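You operate a simulated robot arm through the tools that you are given. There is no shell and no other tool.

Carry out the task below with a simulated robot arm. There is one attempt and no reset: what you move stays moved.

## Task
Set the line air as the air card says and test the grip once.
Fine: grip and let go in jog, at the card's pressure; end with the mode off.
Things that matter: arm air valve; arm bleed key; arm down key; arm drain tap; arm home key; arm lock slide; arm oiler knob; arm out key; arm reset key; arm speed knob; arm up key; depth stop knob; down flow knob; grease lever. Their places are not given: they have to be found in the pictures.

The check looks at the end state, three seconds after you hand in, the way a careful person would. Anything else that was tipped, shoved, dropped, spilled or broken makes it a failure.

## Robot
A 6-joint arm with a two-finger gripper, fixed in place. Base frame: the origin is on the floor under the middle of its stand, x ahead of it, y to its left, z up; the work surface is at about z = 90. Lengths are in cm, angles in rad, forces in N, time in s.
With the tool pointing down near the work surface it reaches from about 38 to 86 cm from the base axis. Its first joint turns from -2.897 to 2.897 rad. Payload 2.45 kg.
The tool frame sits at the grasp point between the pads (the TCP): z along the fingers, y along the line on which they close. The tips reach 2 cm beyond it. The gripper opens to 14 cm; its body begins 16.8 cm behind the TCP.
Orientation is that of the tool frame in the base frame, as a unit quaternion [x, y, z, w]. With the fingers straight down and closing along the base's y, the tool's x points along the base's -x, its y along +y and its z along -z.

## Interface
- The arm moves only by the tool drive_tool. Its argument "moves" is text: rows parted by semicolons, each of 6 numbers parted by spaces: the shift along the tool's x, y, z in units of 200 mm (1.0 is 200 mm), then the turn, a rotation vector about the tool's x, y, z in units of 45 degrees (1.0 is 45 degrees). In form: dx dy dz ax ay az; .... A call has 1 to 20 rows; each row is the pose to reach, as a shift and turn from the pose commanded when the call began, along the tool's axes at that moment. "fingers" is the opening, from 0 (shut) to 1 (fully open), set as the call begins (left out, the last holds). A call with a number of a shift or a turn outside -1 to 1 is refused whole. Rows are played at 5 a second. More than 5 cm and 0.15 rad between two rows, or a gripper value outside its range, and nothing of the call is played. A pose out of reach is approached as far as the arm can. The call stops where the force on the tool passes 40 N (or 10 N more than at its start, if that is more) or the arm is blocked; 0.2 s more then pass. The fingers move at their own pace (about 4.5 cm/s each) and stop on an object; they squeeze with about 24 N. The grip force told is the motor's: it shows also when the fingers shut on nothing. Time passes only in rows, and 0.2 s behind the last, so rows that repeat a pose let the fingers close. The reply holds the time, the measured pose of the TCP, the force on the tool along the base axes, the opening and the grip force, in the units named above and with some noise, with the torque about the TCP (base axes, N m) and any sound that the robot's microphone picked up, and new pictures: "pictures" is both (left out), scene, wrist or none.
- Cameras (640 x 400 px; columns grow to the right, rows downward): "scene" is fixed at [5.03, -50.03, 155.01]; the picture's right is [0.64, -0.77, 0.00], its down [-0.19, -0.16, -0.97] and it looks along [0.74, 0.62, -0.25] (base axes); focal length 288 px, centre (320, 200). "wrist" rides on the gripper at [7.8, 1.1, -20.9] in the tool frame; the picture's right is [-0.14, 0.99, 0.00], its down [-0.92, -0.13, -0.37] and it looks along [-0.37, -0.05, 0.93] (tool axes); focal length 280 px, centre (320, 200).
- raise_lower(by): moves the trunk up (or, below 0, down) by that many cm; the arm rides with it, the base frame stays. It gives what a move gives, with no picture.
- pixel_to_xyz(camera, pixels): there is no depth. For up to 12 entries [column, row, z] of the newest picture of that camera ("zoom" is the newest enlarged one), the place [x, y] in the base frame at which the ray of that pixel passes the height z, good to about 0.3 cm. The clock stands still meanwhile.
- close_up(camera, box): a new picture of the part [left, top, right, bottom] of that camera's present view, enlarged. The clock stands still meanwhile.
- close_job(): hands the job in; it is judged then, once.

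Open the gripper and draw the arm clear of the work before you hand the job in, unless the task says otherwise.

The tools are called after "Request:" by a JSON object that holds its "op" and its "data". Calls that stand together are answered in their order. drive_tool: Moves the arm, as the interface text tells. Its arguments: {"type":"object","properties":{"moves":{"type":"string"},"fingers":{"type":"number"},"pictures":{"type":"string","enum":["both","scene","wrist","none"]}},"required":["moves"]} The other tools are called the same way: raise_lower (by) moves the trunk up or down; pixel_to_xyz (camera, pixels) gives the place at which the rays of pixels pass given heights; close_up (camera, box) takes an enlarged picture of a part of a camera's view; close_job () hands the job in.

At the start:

```text
time: 0.0
tcp_pos: [52.16, -10.15, 153.29]
orientation: [-0.001, 1.0, 0.0, 0.0]
ft_force: [0.1, -0.1, 0.2]
moment: [-0.01, 0.02, 0.03]
grip_width: 13.98
grip_force: 0.0
trunk travel left (down, up): [-17.5, 5.5]
```

scene: 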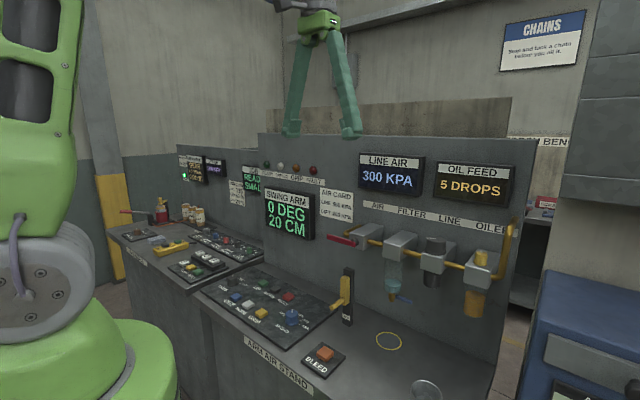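
wrist: 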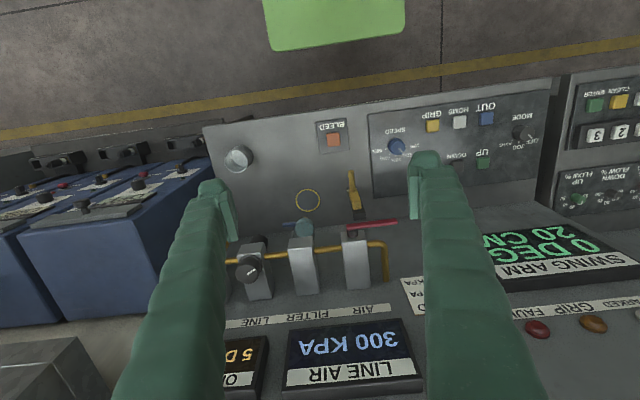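

The pictures show a swing arm stand with an air line panel. I'll enlarge the air card, the key panel and the line hardware to read them.

Request:
{"op": "close_up", "data": {"camera": "scene", "box": [310, 140, 520, 270]}}

Request:
{"op": "close_up", "data": {"camera": "scene", "box": [190, 260, 360, 380]}}

Request:
{"op": "close_up", "data": {"camera": "scene", "box": [230, 150, 360, 240]}}

Request:
{"op": "close_up", "data": {"camera": "wrist", "box": [360, 80, 640, 240]}}

Request:
{"op": "close_up", "data": {"camera": "scene", "box": [320, 200, 530, 400]}}

Request:
{"op": "close_up", "data": {"camera": "scene", "box": [100, 140, 270, 300]}}

```text
3.05 times, centred on (415, 205) of scene
```

zoom: 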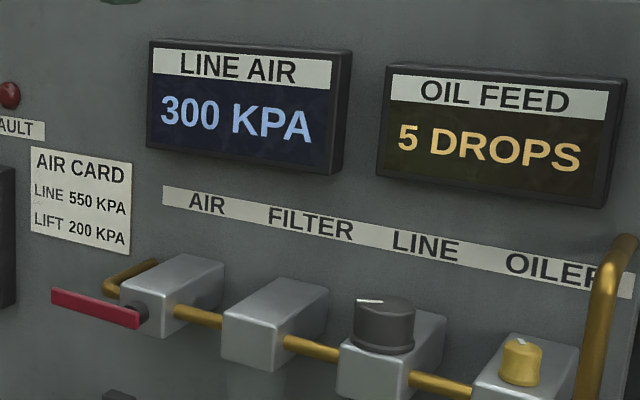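

```text
3.33 times, centred on (275, 320) of scene
```

zoom: 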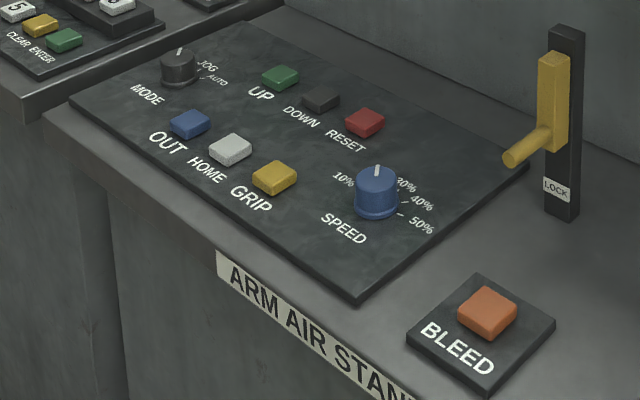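

```text
4.44 times, centred on (295, 195) of scene
```

zoom: 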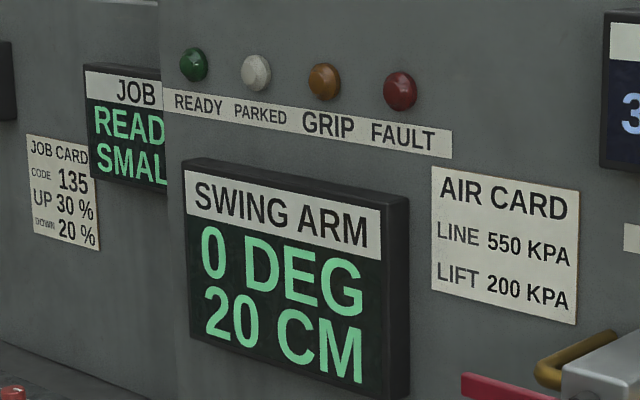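

```text
2.29 times, centred on (500, 160) of wrist
```

zoom: 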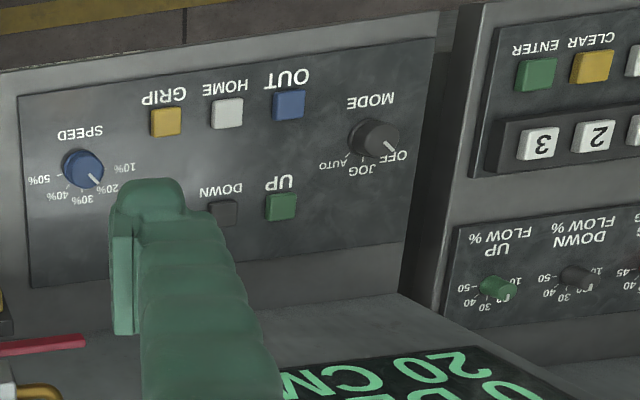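

```text
2.00 times, centred on (425, 300) of scene
```

zoom: 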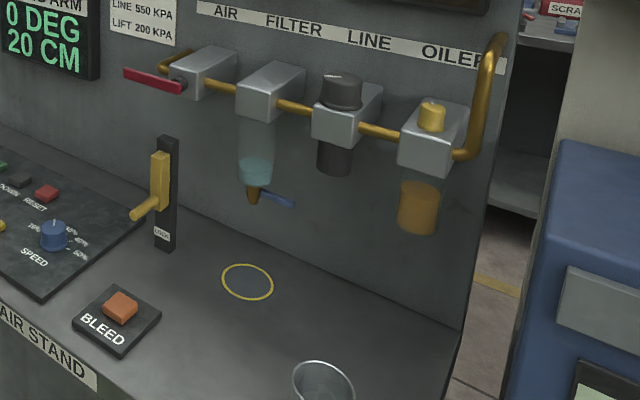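

```text
2.50 times, centred on (185, 220) of scene
```

zoom: 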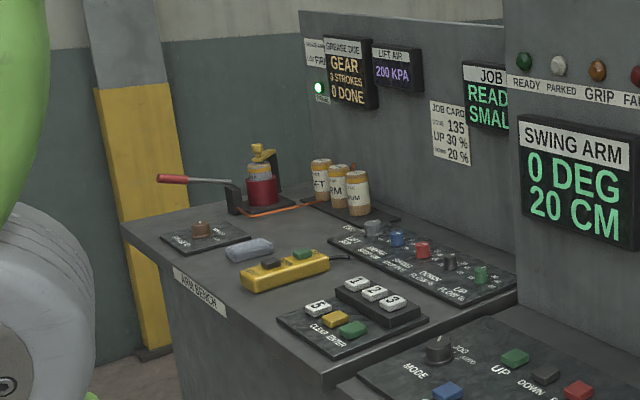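

The card says LINE 550 KPA and LIFT 200 KPA. The lift display already shows 200, and line air shows 300. I'll locate the mode knob, grip key, speed knob, lock slide, bleed key and LINE knob by casting rays at likely heights.

Request:
{"op": "pixel_to_xyz", "data": {"camera": "wrist", "pixels": [[524, 132, 93], [432, 126, 92], [334, 139, 92], [354, 190, 95], [354, 190, 100], [250, 268, 110], [250, 268, 115], [250, 268, 120], [308, 200, 90], [238, 158, 90], [458, 124, 92], [397, 147, 93]]}}

Request:
{"op": "pixel_to_xyz", "data": {"camera": "scene", "pixels": [[232, 275, 93], [261, 313, 92], [325, 353, 92], [388, 341, 90], [434, 243, 110], [434, 243, 115], [434, 243, 120], [345, 285, 95], [345, 285, 100], [290, 318, 93], [428, 390, 90], [248, 304, 92]]}}

Request:
{"op": "close_up", "data": {"camera": "wrist", "box": [210, 100, 430, 310]}}

```text
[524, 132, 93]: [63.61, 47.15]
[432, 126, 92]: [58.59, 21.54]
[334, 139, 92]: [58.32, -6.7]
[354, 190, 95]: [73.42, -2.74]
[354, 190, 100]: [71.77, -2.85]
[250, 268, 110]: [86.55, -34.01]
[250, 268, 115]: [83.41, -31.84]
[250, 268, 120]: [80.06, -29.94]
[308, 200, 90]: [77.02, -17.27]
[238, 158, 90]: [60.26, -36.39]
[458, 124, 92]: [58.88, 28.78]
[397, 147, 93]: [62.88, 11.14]
```

```text
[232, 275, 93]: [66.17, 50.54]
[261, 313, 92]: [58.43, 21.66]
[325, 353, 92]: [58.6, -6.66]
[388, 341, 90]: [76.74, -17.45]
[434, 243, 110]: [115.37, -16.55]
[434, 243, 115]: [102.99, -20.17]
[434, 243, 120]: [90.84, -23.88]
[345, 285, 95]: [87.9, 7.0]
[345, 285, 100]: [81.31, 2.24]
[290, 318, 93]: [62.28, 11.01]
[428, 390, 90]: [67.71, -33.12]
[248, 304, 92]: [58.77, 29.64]
```

```text
1.90 times, centred on (320, 205) of wrist
```

zoom: 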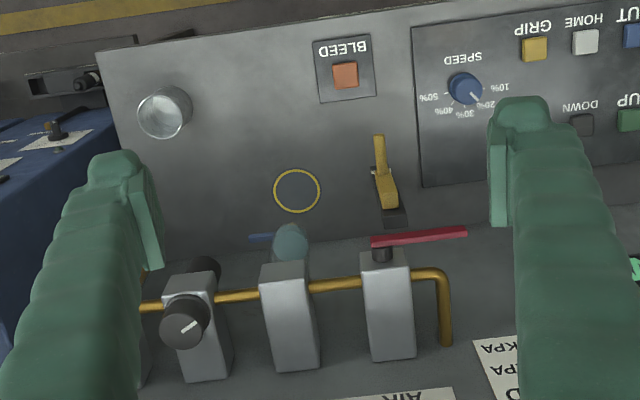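

The rays agree on GRIP at about (58.5, 21.6, 92), SPEED at (62.5, 11), BLEED at (58.4, -6.7) and the LINE knob at about (76, -28, 126). Next I'll locate the back wall base and the neighbouring blocks before planning an approach.

Request:
{"op": "pixel_to_xyz", "data": {"camera": "wrist", "pixels": [[278, 229, 90], [440, 210, 90], [333, 299, 130], [355, 250, 122], [301, 256, 122], [247, 300, 122], [345, 330, 140], [390, 224, 122], [348, 226, 122], [305, 230, 105], [524, 132, 94], [354, 180, 105]]}}

Request:
{"op": "pixel_to_xyz", "data": {"camera": "scene", "pixels": [[335, 239, 122], [355, 242, 122], [371, 232, 122], [401, 243, 122], [434, 257, 122], [480, 275, 122], [434, 238, 126], [434, 238, 127], [482, 258, 126], [232, 280, 93], [232, 280, 94], [350, 268, 105]]}}

```text
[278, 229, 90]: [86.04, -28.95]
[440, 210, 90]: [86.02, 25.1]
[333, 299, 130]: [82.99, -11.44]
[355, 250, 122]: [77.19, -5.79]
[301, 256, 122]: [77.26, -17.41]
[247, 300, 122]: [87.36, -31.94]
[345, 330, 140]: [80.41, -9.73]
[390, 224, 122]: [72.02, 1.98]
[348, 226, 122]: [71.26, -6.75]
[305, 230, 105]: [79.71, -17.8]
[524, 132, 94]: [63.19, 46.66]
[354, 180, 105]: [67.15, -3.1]
```

```text
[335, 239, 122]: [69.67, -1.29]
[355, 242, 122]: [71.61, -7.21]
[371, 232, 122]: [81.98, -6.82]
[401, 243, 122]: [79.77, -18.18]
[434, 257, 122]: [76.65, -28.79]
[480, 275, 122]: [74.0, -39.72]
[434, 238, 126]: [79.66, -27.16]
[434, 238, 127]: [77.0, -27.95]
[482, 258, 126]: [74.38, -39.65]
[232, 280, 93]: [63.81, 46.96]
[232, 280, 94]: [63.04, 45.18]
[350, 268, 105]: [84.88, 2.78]
```

Wall base is at x ≈ 86, and the LINE knob is at about (76.5, -28) with its top near z 127. I'll go partway there at height with the fingers at about 8 cm.

Request:
{"op": "drive_tool", "data": {"moves": "-0.15 -0.125 0 0 0 0; -0.3 -0.25 0 0 0 0; -0.45 -0.375 0 0 0 0; -0.6 -0.5 0 0 0 0; -0.75 -0.62 0 0 0 0; -0.9 -0.75 0 0 0 0", "fingers": 0.58, "pictures": "both"}}

```text
time: 1.4
tcp_pos: [67.34, -23.95, 151.33]
orientation: [0.0, 1.0, 0.0, -0.001]
ft_force: [0.0, -0.2, 0.0]
moment: [0.0, -0.02, -0.03]
grip_width: 8.12
grip_force: 0.0
out of reach, approached as far as the arm can: row 5, 6
trunk travel left (down, up): [-17.5, 5.5]
```

scene: 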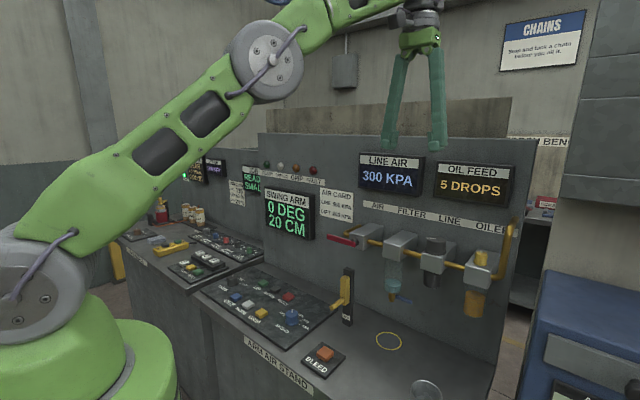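
wrist: 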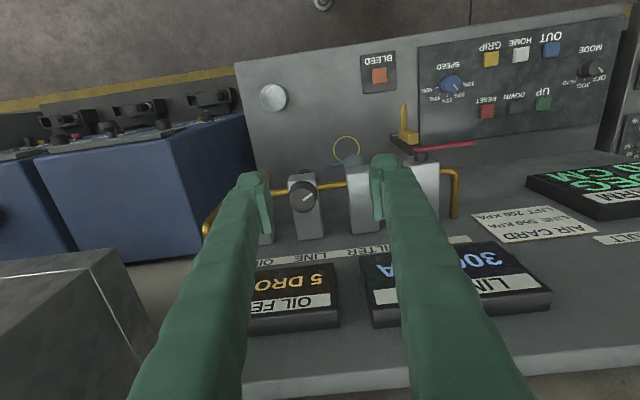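

At this height the arm ran out of reach near (67, -24). I'll raise the trunk to gain reach at the knob's height.

Request:
{"op": "raise_lower", "data": {"by": 5.5}}

```text
time: 2.4
tcp_pos: [67.35, -23.9, 156.73]
orientation: [0.0, 1.0, 0.0, 0.0]
ft_force: [0.3, 0.4, 0.2]
moment: [0.01, 0.04, 0.04]
grip_width: 8.13
grip_force: 0.0
trunk travel left (down, up): [-23.0, 0.0]
```

I'll go straight down about 16 cm here; the tips end at about z 138, still above the blocks. This also shows what pose the arm takes as commanded.

Request:
{"op": "drive_tool", "data": {"moves": "0 0 0.2 0 0 0; 0 0 0.4 0 0 0; 0 0 0.6 0 0 0; 0 0 0.8 0 0 0", "pictures": "none"}}

```text
time: 3.4
tcp_pos: [67.48, -23.97, 140.99]
orientation: [0.0, 1.0, 0.0, 0.0]
ft_force: [0.1, 0.6, -0.4]
moment: [0.05, -0.02, 0.0]
grip_width: 8.13
grip_force: 0.0
trunk travel left (down, up): [-23.0, 0.0]
```

The pose tracks as expected, now at (67.5, -24, 141). I'll move over the LINE knob at about (75, -28, 137) and look.

Request:
{"op": "drive_tool", "data": {"moves": "-0.125 -0.065 0.065 0 0 0; -0.25 -0.13 0.13 0 0 0; -0.375 -0.2 0.2 0 0 0; -0.375 -0.2 0.2 0 0 0", "pictures": "both"}}

```text
time: 4.4
tcp_pos: [74.96, -27.88, 136.89]
orientation: [-0.002, 1.0, -0.001, 0.001]
ft_force: [-0.7, 0.0, -0.1]
moment: [0.01, -0.08, -0.02]
grip_width: 8.11
grip_force: 0.0
trunk travel left (down, up): [-23.0, 0.0]
```

scene: 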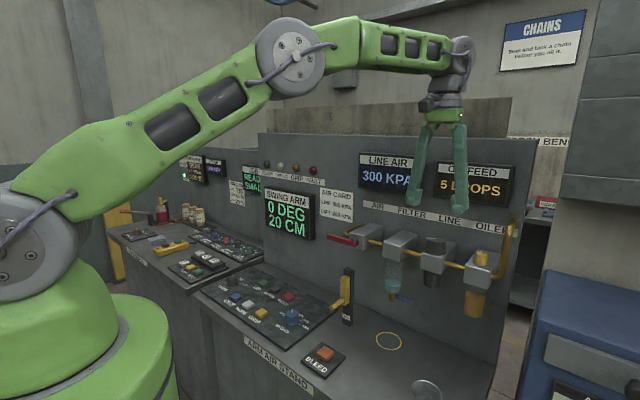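
wrist: 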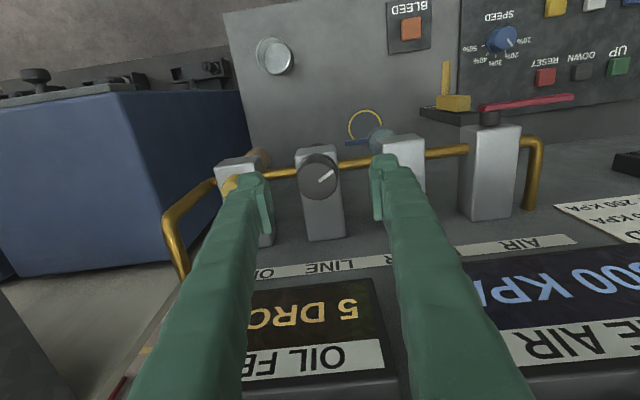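

The knob sits between the fingers at wrist (318, 177). I'll refine its place and zoom in.

Request:
{"op": "pixel_to_xyz", "data": {"camera": "wrist", "pixels": [[318, 178, 126], [318, 178, 127], [300, 178, 127], [338, 177, 127], [318, 162, 127], [318, 194, 127], [320, 210, 122.5], [345, 205, 122.5], [300, 210, 122.5]]}}

Request:
{"op": "close_up", "data": {"camera": "wrist", "box": [240, 110, 400, 260]}}

Request:
{"op": "close_up", "data": {"camera": "scene", "box": [390, 100, 520, 290]}}

```text
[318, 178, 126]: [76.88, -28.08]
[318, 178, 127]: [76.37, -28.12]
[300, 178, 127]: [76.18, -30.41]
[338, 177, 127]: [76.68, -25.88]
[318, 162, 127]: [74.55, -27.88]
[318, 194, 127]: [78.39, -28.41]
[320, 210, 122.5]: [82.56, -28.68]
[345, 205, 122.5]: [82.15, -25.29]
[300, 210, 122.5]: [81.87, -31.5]
```

```text
2.67 times, centred on (320, 185) of wrist
```

zoom: 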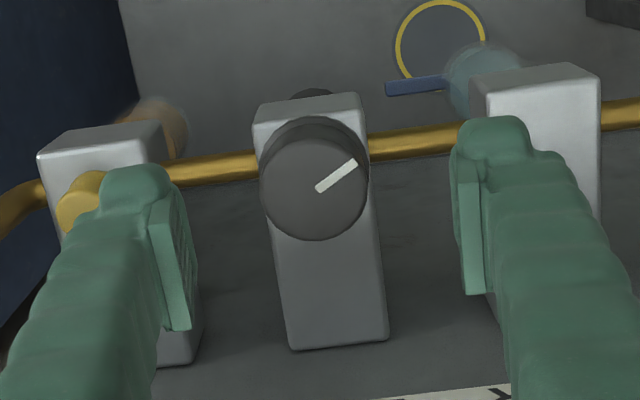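

```text
2.11 times, centred on (455, 195) of scene
```

zoom: 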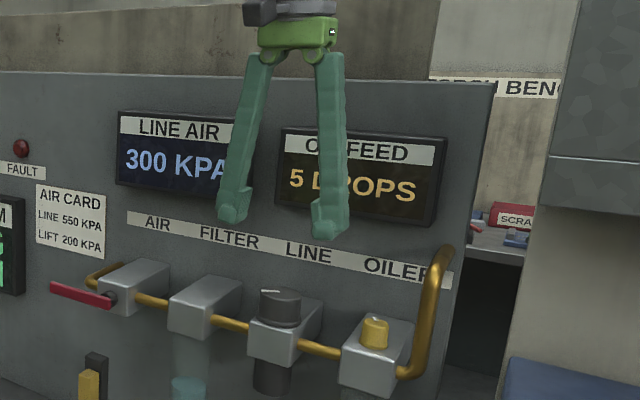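

Knob centre is about (76.4, -28.1), top z ≈ 127, and its mark points toward +y/-x. I'll centre over it and come down around it with the fingers open at 8 cm.

Request:
{"op": "drive_tool", "data": {"moves": "-0.0725 -0.01 0 0 0 0; -0.0725 -0.01 0.15 0 0 0; -0.0725 -0.01 0.3 0 0 0; -0.0725 -0.01 0.4 0 0 0; -0.0725 -0.01 0.4 0 0 0", "pictures": "both"}}

```text
time: 5.6
tcp_pos: [76.39, -28.1, 128.75]
orientation: [-0.002, 1.0, 0.0, 0.0]
ft_force: [0.2, -0.2, 0.3]
moment: [0.02, 0.01, 0.02]
grip_width: 8.12
grip_force: 0.1
trunk travel left (down, up): [-23.0, 0.0]
```

scene: 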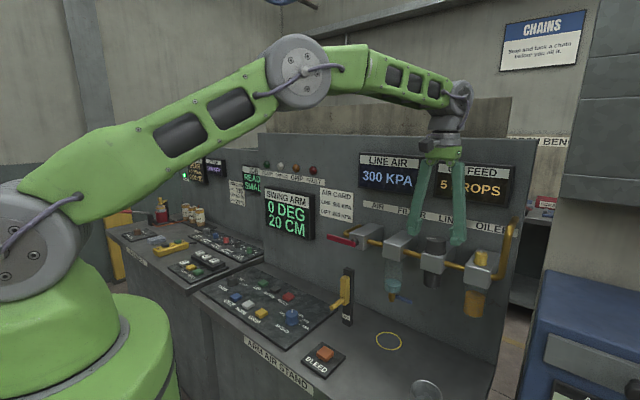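
wrist: 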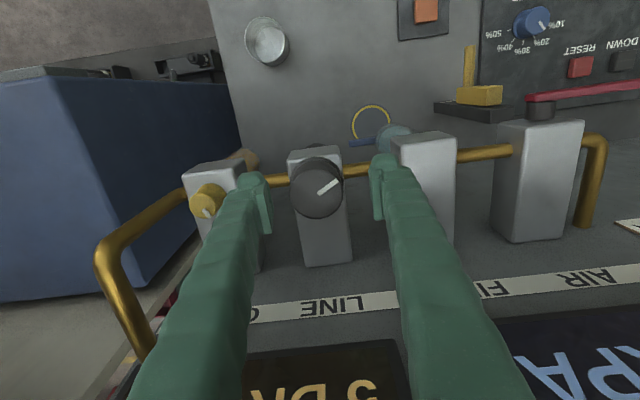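

The knob is centred and the LINE AIR display (386, 178) stays readable. I'll go down 2.4 cm and then close on the knob.

Request:
{"op": "drive_tool", "data": {"moves": "0 0 0.06 0 0 0; 0 0 0.12 0 0 0; 0 0 0.12 0 0 0", "pictures": "wrist"}}

Request:
{"op": "drive_tool", "data": {"moves": "0 0 0 0 0 0; 0 0 0 0 0 0; 0 0 0 0 0 0; 0 0 0 0 0 0; 0 0 0 0 0 0", "fingers": 0, "pictures": "both"}}

```text
time: 6.4
tcp_pos: [76.26, -28.09, 126.34]
orientation: [0.0, 1.0, 0.0, 0.0]
ft_force: [-0.4, 0.4, -0.8]
moment: [-0.01, 0.0, 0.02]
grip_width: 8.11
grip_force: 0.1
trunk travel left (down, up): [-23.0, 0.0]
```

wrist: 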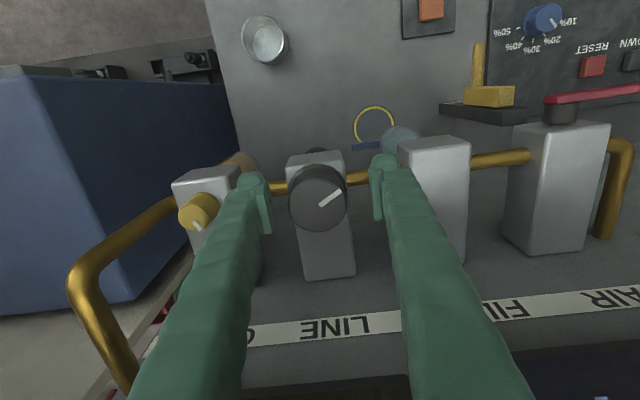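

```text
time: 7.6
tcp_pos: [76.3, -28.55, 126.37]
orientation: [0.0, 1.0, 0.0, 0.0]
ft_force: [1.0, -15.9, 0.8]
moment: [-0.45, 0.02, -0.14]
grip_width: 4.83
grip_force: 44.9
trunk travel left (down, up): [-23.0, 0.0]
```

scene: 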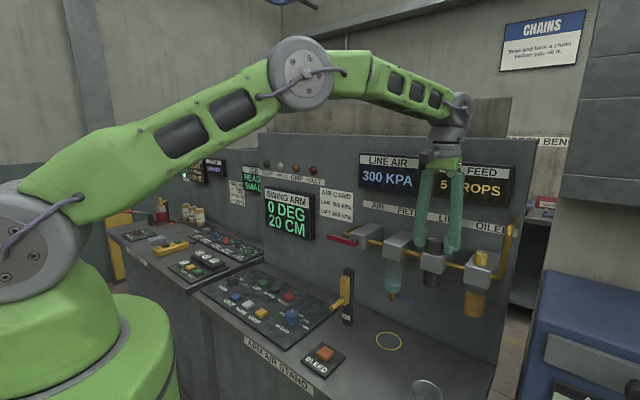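
wrist: 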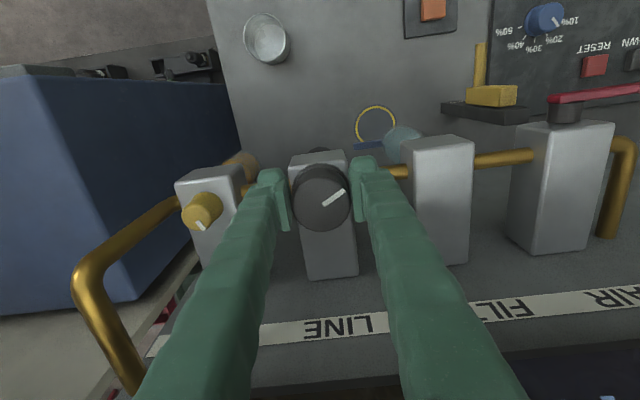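

Gripped at 4.83 cm, with a 16 N side load because the knob is about 0.45 cm further to -y. I'll shift the command to relieve it, then turn clockwise about 13° and read the display.

Request:
{"op": "drive_tool", "data": {"moves": "0 -0.023 0 0 0 0; 0 -0.023 0 0 0 0.1; 0 -0.023 0 0 0 0.2; 0 -0.023 0 0 0 0.3; 0 -0.023 0 0 0 0.3", "pictures": "both"}}

Request:
{"op": "close_up", "data": {"camera": "scene", "box": [340, 140, 520, 270]}}

Request:
{"op": "close_up", "data": {"camera": "wrist", "box": [240, 110, 400, 260]}}

```text
time: 8.8
tcp_pos: [76.46, -28.39, 126.31]
orientation: [0.117, 0.993, 0.0, 0.0]
ft_force: [0.7, 9.9, 2.9]
moment: [0.47, 0.05, 0.07]
grip_width: 4.81
grip_force: 44.8
trunk travel left (down, up): [-23.0, 0.0]
```

scene: 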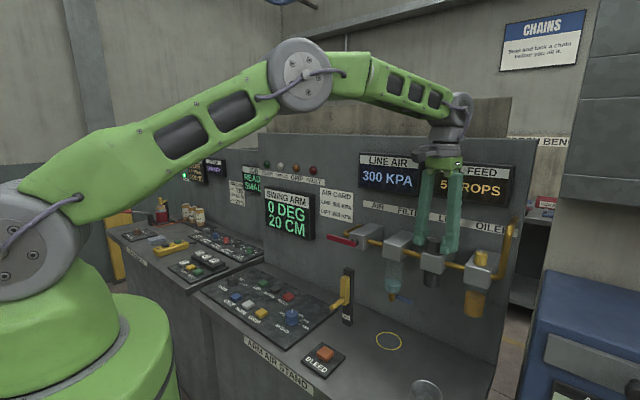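
wrist: 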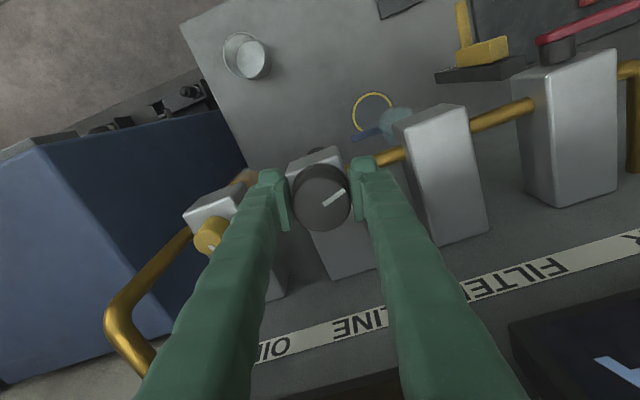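

```text
3.08 times, centred on (430, 205) of scene
```

zoom: 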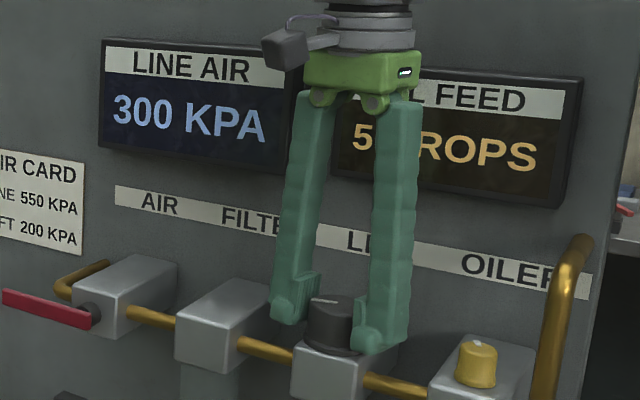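

```text
2.67 times, centred on (320, 185) of wrist
```

zoom: 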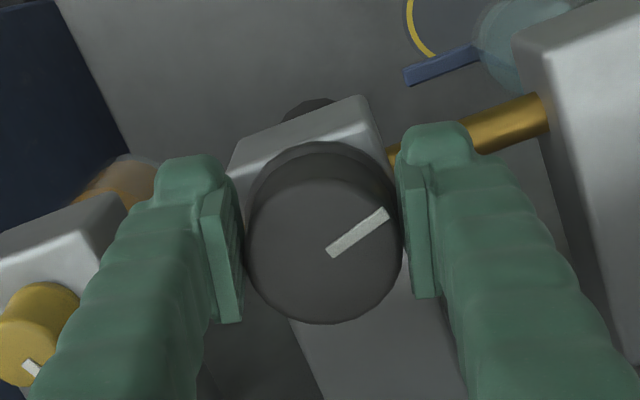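

The mark moved with the tool (about 13°), but the display still shows 300. I'll turn further clockwise in small steps and watch for a change.

Request:
{"op": "drive_tool", "data": {"moves": "0 0.007 0 0 0 0.1; 0 0.007 0 0 0 0.2; 0 0.007 0 0 0 0.3; 0 0.007 0 0 0 0.4; 0 0.007 0 0 0 0.4", "pictures": "both"}}

Request:
{"op": "close_up", "data": {"camera": "scene", "box": [340, 140, 520, 270]}}

Request:
{"op": "close_up", "data": {"camera": "wrist", "box": [240, 110, 400, 260]}}

```text
time: 10.0
tcp_pos: [76.39, -28.15, 126.31]
orientation: [0.272, 0.962, 0.0, -0.001]
ft_force: [2.6, 22.5, -3.4]
moment: [0.4, 0.04, 0.1]
grip_width: 4.85
grip_force: 44.7
trunk travel left (down, up): [-23.0, 0.0]
```

scene: 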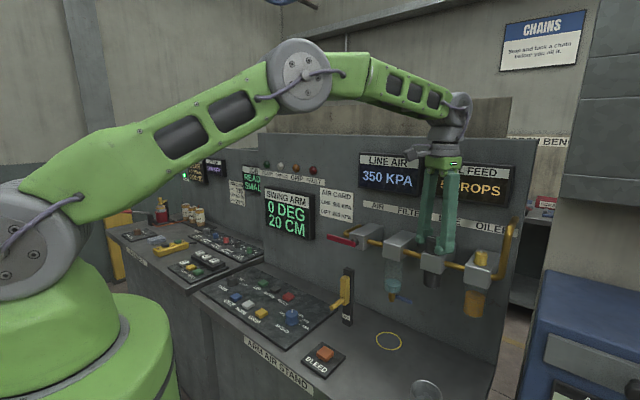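
wrist: 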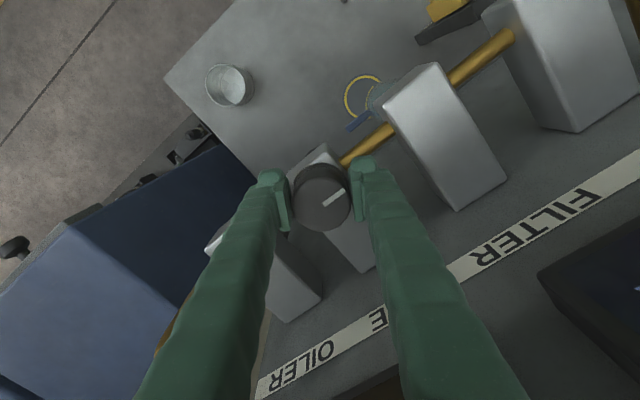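

```text
3.08 times, centred on (430, 205) of scene
```

zoom: 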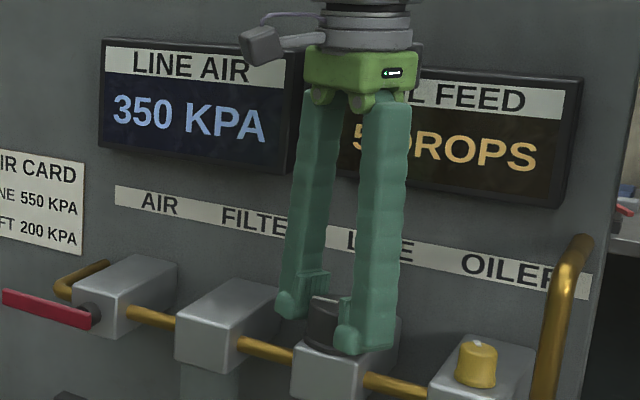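

```text
2.67 times, centred on (320, 185) of wrist
```

zoom: 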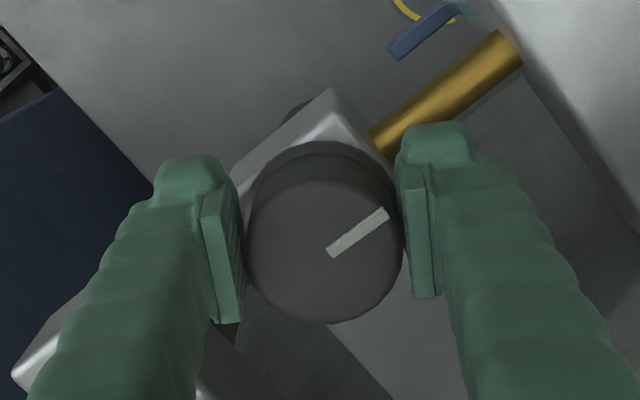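

It reads 350 KPA now, after about 31° total, so clockwise raises it in 50 KPA steps. I'll relieve the side force slightly and keep turning.

Request:
{"op": "drive_tool", "data": {"moves": "0.006 0.01 0 0 0 0; 0.006 0.01 0 0 0 0.13; 0.006 0.01 0 0 0 0.26; 0.006 0.01 0 0 0 0.4; 0.006 0.01 0 0 0 0.4", "pictures": "both"}}

Request:
{"op": "close_up", "data": {"camera": "scene", "box": [340, 140, 520, 270]}}

```text
time: 11.2
tcp_pos: [76.6, -27.91, 126.41]
orientation: [0.419, 0.908, 0.0, 0.001]
ft_force: [10.0, 20.6, -3.8]
moment: [-0.02, -0.2, 0.15]
grip_width: 4.83
grip_force: 44.9
trunk travel left (down, up): [-23.0, 0.0]
```

scene: 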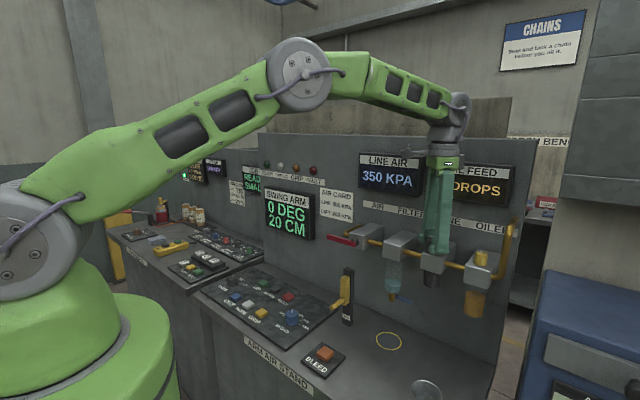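
wrist: 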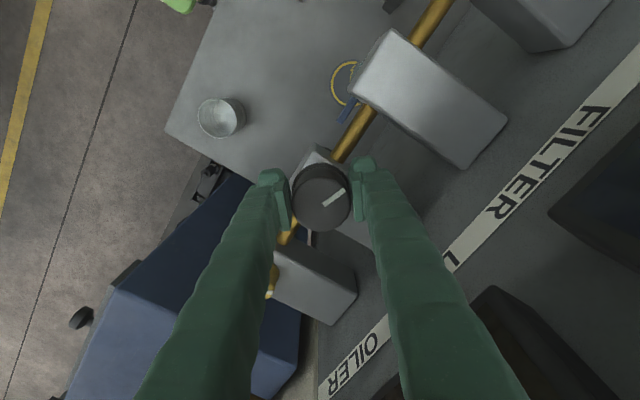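

```text
3.08 times, centred on (430, 205) of scene
```

zoom: 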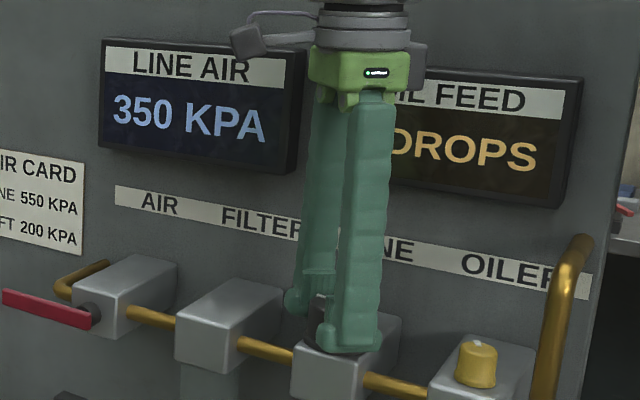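

Still 350 at about 50°. The side-force pattern across the turn puts the true knob centre at about (77.1, -28.55). I'll open slightly, re-centre there, and turn the tool back for a longer clockwise stroke.

Request:
{"op": "drive_tool", "data": {"moves": "0 0 0 0 0 0; 0 0 0 0 0 0; -0.035 0.014 0 0 0 0; -0.035 0.014 0 0 0 -0.16; -0.035 0.014 0 0 0 -0.32; -0.035 0.014 0 0 0 -0.48; -0.035 0.014 0 0 0 -0.64; -0.035 0.014 0 0 0 -0.8; -0.035 0.014 0 0 0 -0.96; -0.035 0.014 0 0 0 -0.96", "fingers": 0.45, "pictures": "both"}}

Request:
{"op": "close_up", "data": {"camera": "scene", "box": [340, 140, 520, 270]}}

Request:
{"op": "close_up", "data": {"camera": "wrist", "box": [240, 110, 400, 260]}}

```text
time: 13.4
tcp_pos: [77.0, -28.53, 126.39]
orientation: [0.054, 0.999, 0.0, 0.0]
ft_force: [0.3, -0.1, 0.9]
moment: [0.01, 0.02, -0.02]
grip_width: 6.28
grip_force: 0.0
trunk travel left (down, up): [-23.0, 0.0]
```

scene: 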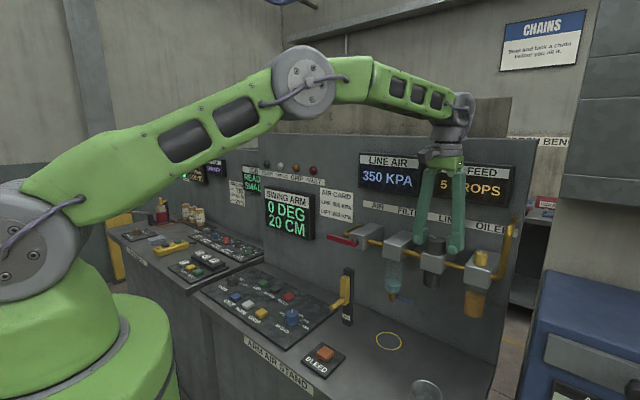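
wrist: 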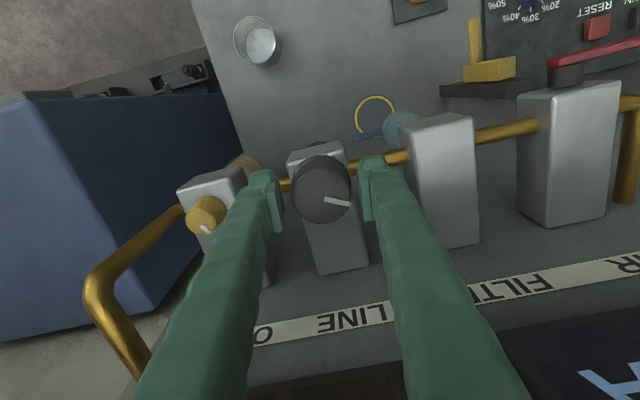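

```text
3.08 times, centred on (430, 205) of scene
```

zoom: 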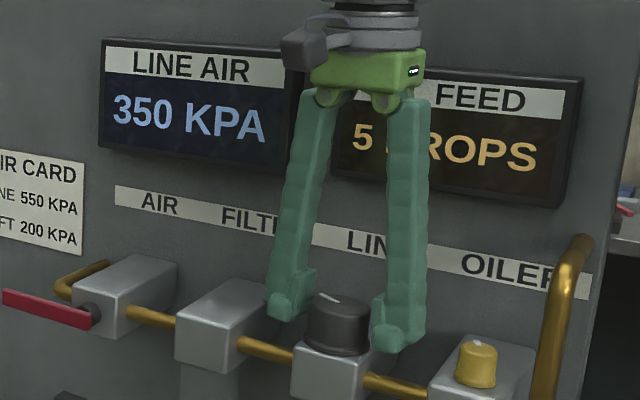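

```text
2.67 times, centred on (320, 185) of wrist
```

zoom: 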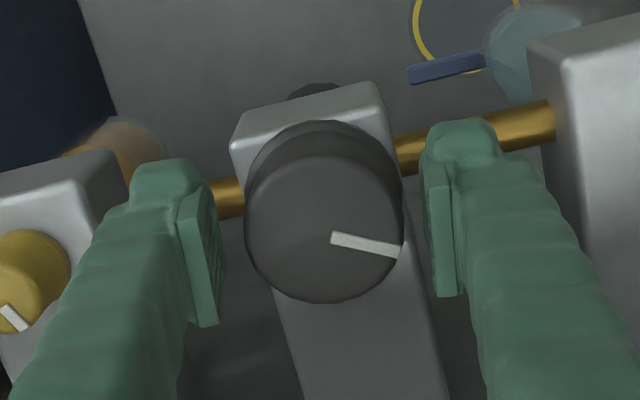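

Re-centred cleanly with no contact force. I'll turn the tool back another 43°, then grip the knob for a long clockwise stroke.

Request:
{"op": "drive_tool", "data": {"moves": "0 0 0 0 0 -0.16; 0 0 0 0 0 -0.32; 0 0 0 0 0 -0.48; 0 0 0 0 0 -0.64; 0 0 0 0 0 -0.8; 0 0 0 0 0 -0.96; 0 0 0 0 0 -0.96", "fingers": 0.45, "pictures": "none"}}

Request:
{"op": "drive_tool", "data": {"moves": "0 0 0 0 0 0; 0 0 0 0 0 0; 0 0 0 0 0 0; 0 0 0 0 0 0", "fingers": 0, "pictures": "both"}}

```text
time: 15.0
tcp_pos: [76.98, -28.52, 126.37]
orientation: [-0.317, 0.948, 0.0, 0.0]
ft_force: [-0.1, -0.5, -0.5]
moment: [0.01, -0.01, -0.02]
grip_width: 6.32
grip_force: 0.1
trunk travel left (down, up): [-23.0, 0.0]
```

```text
time: 16.0
tcp_pos: [77.0, -28.42, 126.48]
orientation: [-0.318, 0.948, -0.001, 0.0]
ft_force: [-4.2, 3.1, -1.2]
moment: [0.15, 0.04, 0.04]
grip_width: 4.83
grip_force: 45.4
trunk travel left (down, up): [-23.0, 0.0]
```

scene: 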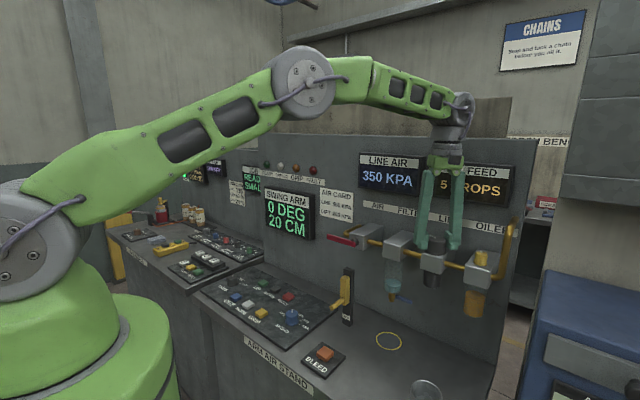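
wrist: 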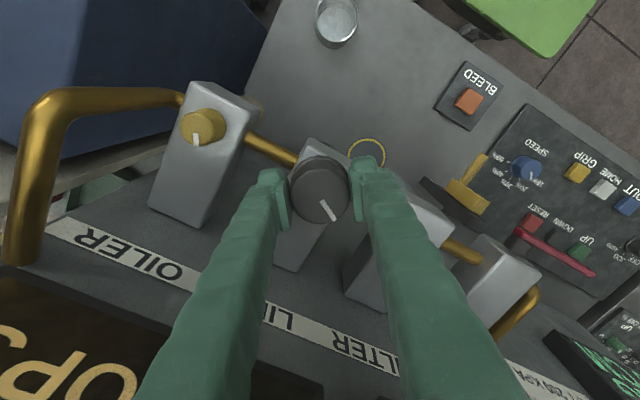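

Good grip, small side force. Now I'll turn clockwise 36° (0.8 units) and read the display.

Request:
{"op": "drive_tool", "data": {"moves": "0 0 0 0 0 0.13; 0 0 0 0 0 0.26; 0 0 0 0 0 0.39; 0 0 0 0 0 0.5; 0 0 0 0 0 0.5", "pictures": "scene"}}

Request:
{"op": "close_up", "data": {"camera": "scene", "box": [340, 140, 520, 270]}}

```text
time: 17.2
tcp_pos: [76.95, -28.49, 126.51]
orientation: [-0.126, 0.992, 0.0, 0.001]
ft_force: [-3.9, 6.5, -2.0]
moment: [0.12, 0.13, 0.02]
grip_width: 4.79
grip_force: 44.6
trunk travel left (down, up): [-23.0, 0.0]
```

scene: 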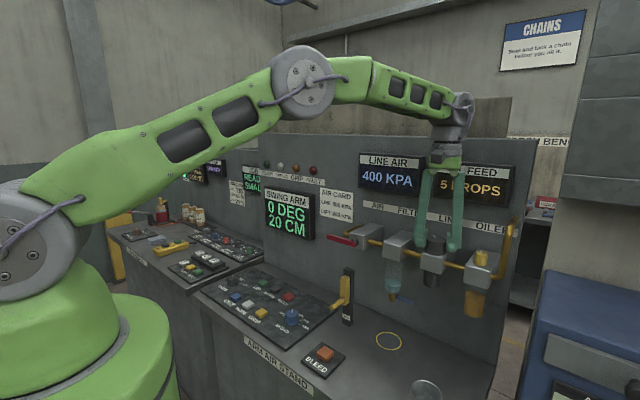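

```text
3.08 times, centred on (430, 205) of scene
```

zoom: 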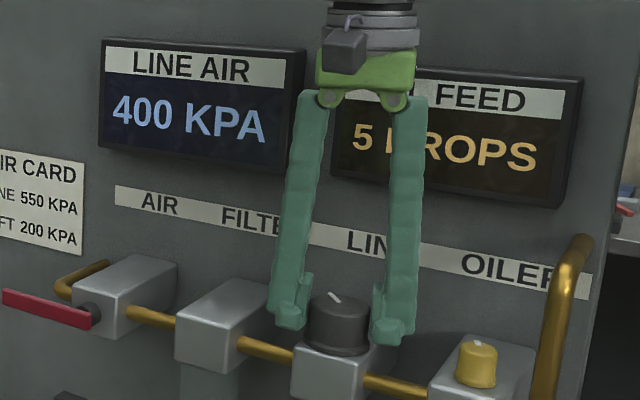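

Now 400 KPA after about 72° total. Another 22° clockwise.

Request:
{"op": "drive_tool", "data": {"moves": "0 0 0 0 0 0.13; 0 0 0 0 0 0.26; 0 0 0 0 0 0.39; 0 0 0 0 0 0.5; 0 0 0 0 0 0.5", "pictures": "scene"}}

Request:
{"op": "close_up", "data": {"camera": "scene", "box": [340, 140, 520, 270]}}

```text
time: 18.4
tcp_pos: [76.9, -28.54, 126.36]
orientation: [0.071, 0.997, 0.0, -0.001]
ft_force: [-3.0, 4.9, -3.1]
moment: [0.04, -0.02, -0.01]
grip_width: 4.8
grip_force: 45.1
trunk travel left (down, up): [-23.0, 0.0]
```

scene: 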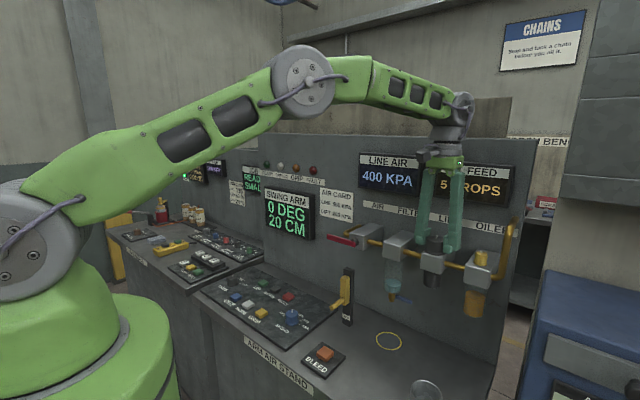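

```text
3.08 times, centred on (430, 205) of scene
```

zoom: 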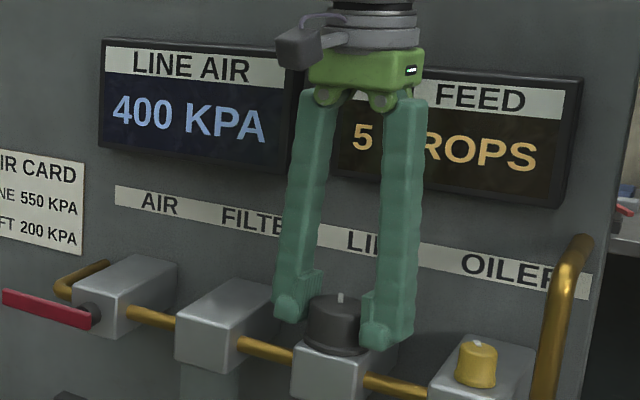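

Still 400 at about 94°. Another 18°.

Request:
{"op": "drive_tool", "data": {"moves": "0 0 0 0 0 0.13; 0 0 0 0 0 0.26; 0 0 0 0 0 0.4; 0 0 0 0 0 0.4", "pictures": "scene"}}

Request:
{"op": "close_up", "data": {"camera": "scene", "box": [340, 140, 520, 270]}}

```text
time: 19.4
tcp_pos: [76.92, -28.47, 126.39]
orientation: [0.225, 0.974, 0.0, 0.0]
ft_force: [-3.4, 6.1, 0.6]
moment: [0.15, 0.0, 0.07]
grip_width: 4.82
grip_force: 44.9
trunk travel left (down, up): [-23.0, 0.0]
```

scene: 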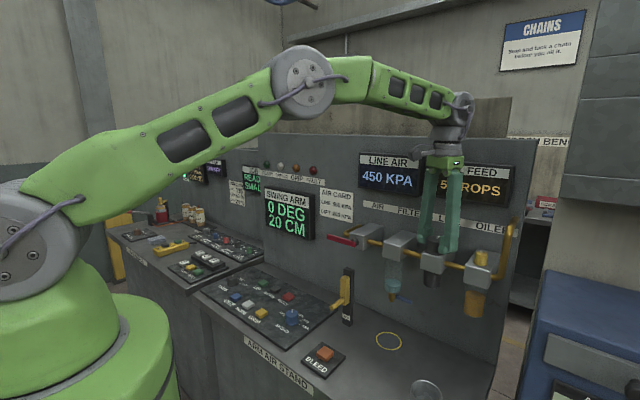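

```text
3.08 times, centred on (430, 205) of scene
```

zoom: 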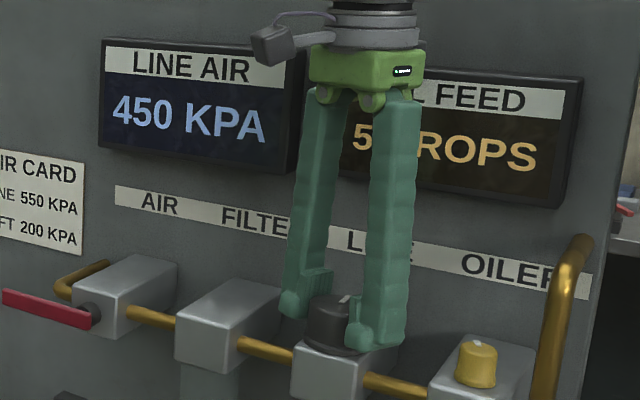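

450 at about 112°, so roughly 40° per 50 KPA; 550 should come at about 200° total. I'll turn on by 31°.

Request:
{"op": "drive_tool", "data": {"moves": "0 0 0 0 0 0.14; 0 0 0 0 0 0.28; 0 0 0 0 0 0.42; 0 0 0 0 0 0.56; 0 0 0 0 0 0.7; 0 0 0 0 0 0.7", "pictures": "scene"}}

Request:
{"op": "close_up", "data": {"camera": "scene", "box": [340, 140, 520, 270]}}

```text
time: 20.8
tcp_pos: [76.98, -28.34, 126.46]
orientation: [0.483, 0.876, 0.0, 0.001]
ft_force: [-0.3, 10.6, 0.3]
moment: [0.18, -0.09, -0.01]
grip_width: 4.77
grip_force: 45.3
trunk travel left (down, up): [-23.0, 0.0]
```

scene: 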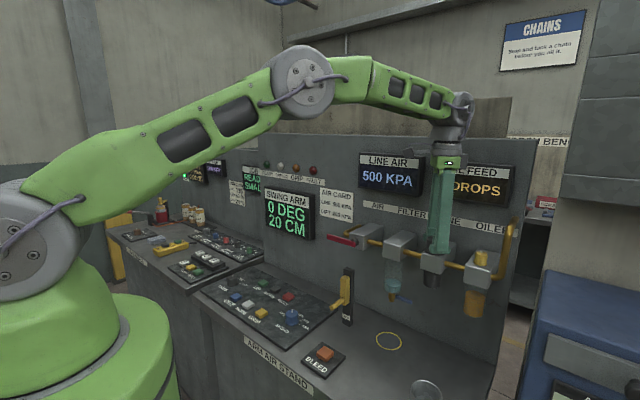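

```text
3.08 times, centred on (430, 205) of scene
```

zoom: 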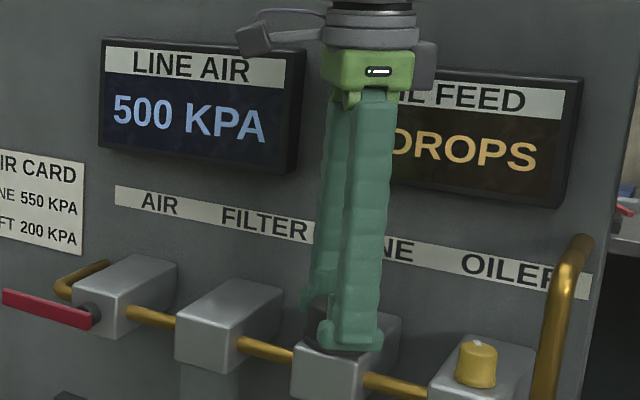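

500 KPA at about 144° total. I'll open, turn the tool back about 63°, and regrip for the last ~54°.

Request:
{"op": "drive_tool", "data": {"moves": "0 0 0 0 0 0; 0 0 0 0 0 0; 0 0 0 0 0 -0.16; 0 0 0 0 0 -0.32; 0 0 0 0 0 -0.48; 0 0 0 0 0 -0.64; 0 0 0 0 0 -0.8; 0 0 0 0 0 -0.96; 0 0 0 0 0 -0.96", "fingers": 0.45, "pictures": "none"}}

Request:
{"op": "drive_tool", "data": {"moves": "0 0 0 0 0 -0.15; 0 0 0 0 0 -0.3; 0 0 0 0 0 -0.44; 0 0 0 0 0 -0.44", "fingers": 0.45, "pictures": "none"}}

Request:
{"op": "drive_tool", "data": {"moves": "0 0 0 0 0 0; 0 0 0 0 0 0; 0 0 0 0 0 0; 0 0 0 0 0 0", "fingers": 0, "pictures": "both"}}

```text
time: 22.8
tcp_pos: [77.03, -28.48, 126.39]
orientation: [0.124, 0.992, -0.001, 0.0]
ft_force: [-0.5, 0.6, -0.1]
moment: [0.0, -0.01, 0.01]
grip_width: 6.31
grip_force: 0.1
trunk travel left (down, up): [-23.0, 0.0]
```

```text
time: 23.8
tcp_pos: [77.09, -28.58, 126.26]
orientation: [-0.048, 0.999, 0.0, 0.001]
ft_force: [-0.6, 0.5, -0.5]
moment: [-0.01, 0.0, 0.0]
grip_width: 6.28
grip_force: 0.0
trunk travel left (down, up): [-23.0, 0.0]
```

```text
time: 24.8
tcp_pos: [77.04, -28.49, 126.43]
orientation: [-0.048, 0.999, 0.001, 0.0]
ft_force: [-0.7, 4.8, -0.9]
moment: [0.13, -0.01, 0.03]
grip_width: 4.82
grip_force: 45.1
trunk travel left (down, up): [-23.0, 0.0]
```

scene: 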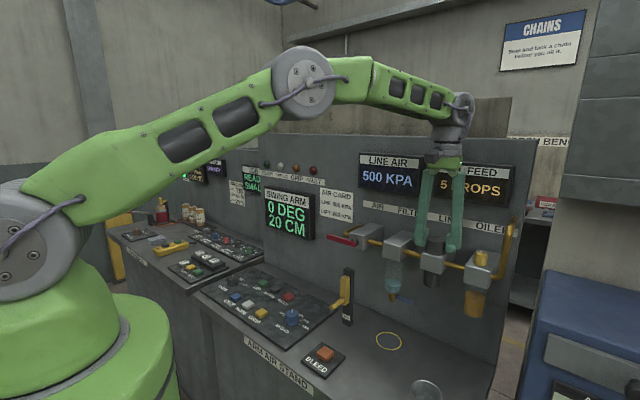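
wrist: 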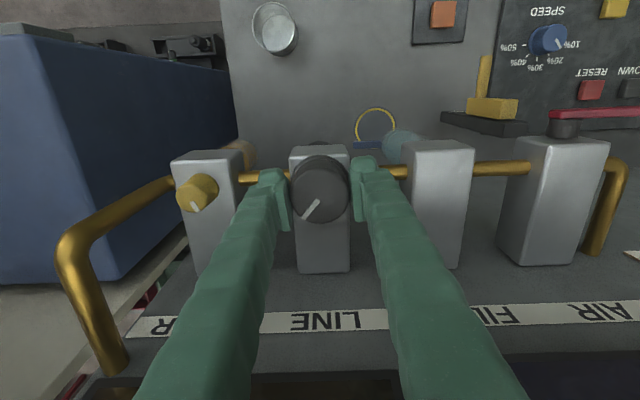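

Regripped at θ ≈ -5.5°, still 500. Turn clockwise by 0.8 units (36°) to about 180° total and check.

Request:
{"op": "drive_tool", "data": {"moves": "0 0 0 0 0 0.14; 0 0 0 0 0 0.28; 0 0 0 0 0 0.42; 0 0 0 0 0 0.56; 0 0 0 0 0 0.7; 0 0 0 0 0 0.8; 0 0 0 0 0 0.8", "pictures": "scene"}}

Request:
{"op": "close_up", "data": {"camera": "scene", "box": [340, 140, 520, 270]}}

```text
time: 26.4
tcp_pos: [77.08, -28.49, 126.44]
orientation: [0.264, 0.965, 0.0, 0.0]
ft_force: [-2.3, 8.9, -3.2]
moment: [0.2, 0.18, -0.05]
grip_width: 4.8
grip_force: 44.9
trunk travel left (down, up): [-23.0, 0.0]
```

scene: 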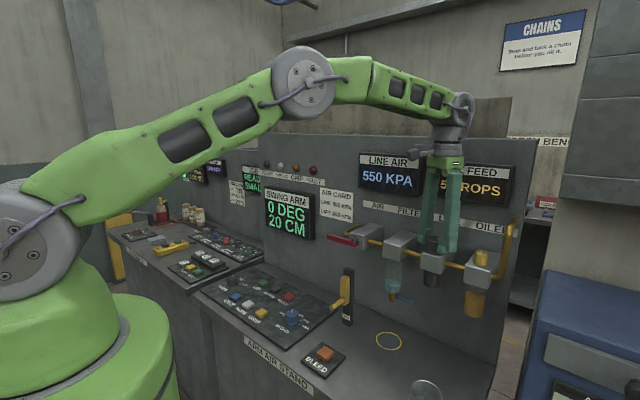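

```text
3.08 times, centred on (430, 205) of scene
```

zoom: 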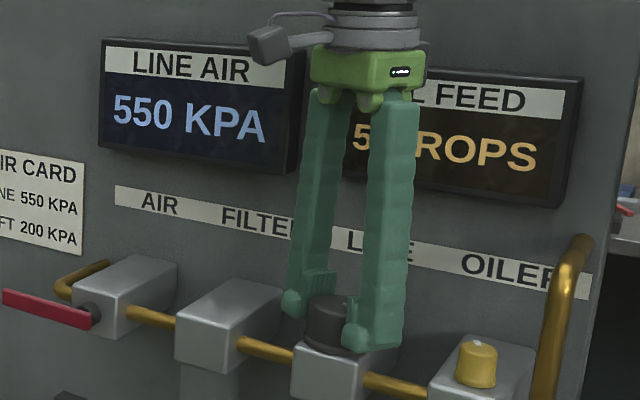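

550 KPA now, at about 180° total, which is just past the step edge. I'll turn 13° more to sit near the middle of the step, then check again.

Request:
{"op": "drive_tool", "data": {"moves": "0 0 0 0 0 0.1; 0 0 0 0 0 0.2; 0 0 0 0 0 0.28; 0 0 0 0 0 0.28", "pictures": "scene"}}

Request:
{"op": "close_up", "data": {"camera": "scene", "box": [340, 140, 520, 270]}}

```text
time: 27.4
tcp_pos: [76.96, -28.49, 126.58]
orientation: [0.368, 0.93, 0.0, 0.0]
ft_force: [-3.0, 10.2, -1.2]
moment: [0.15, 0.01, 0.04]
grip_width: 4.76
grip_force: 44.7
trunk travel left (down, up): [-23.0, 0.0]
```

scene: 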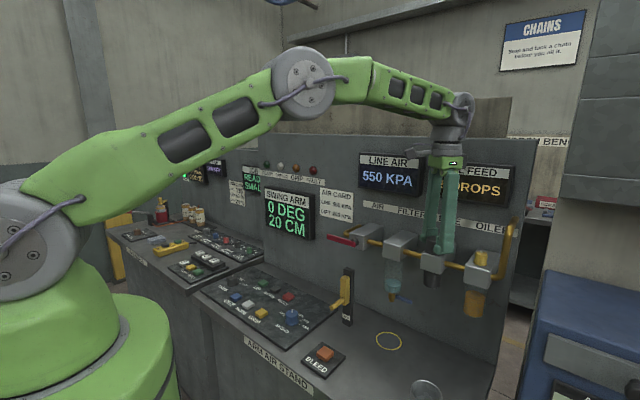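

```text
3.08 times, centred on (430, 205) of scene
```

zoom: 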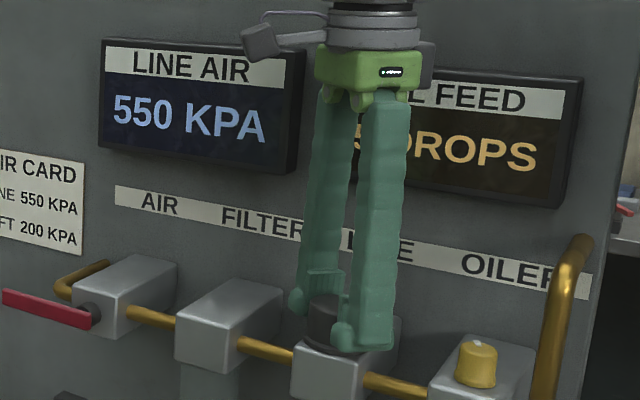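

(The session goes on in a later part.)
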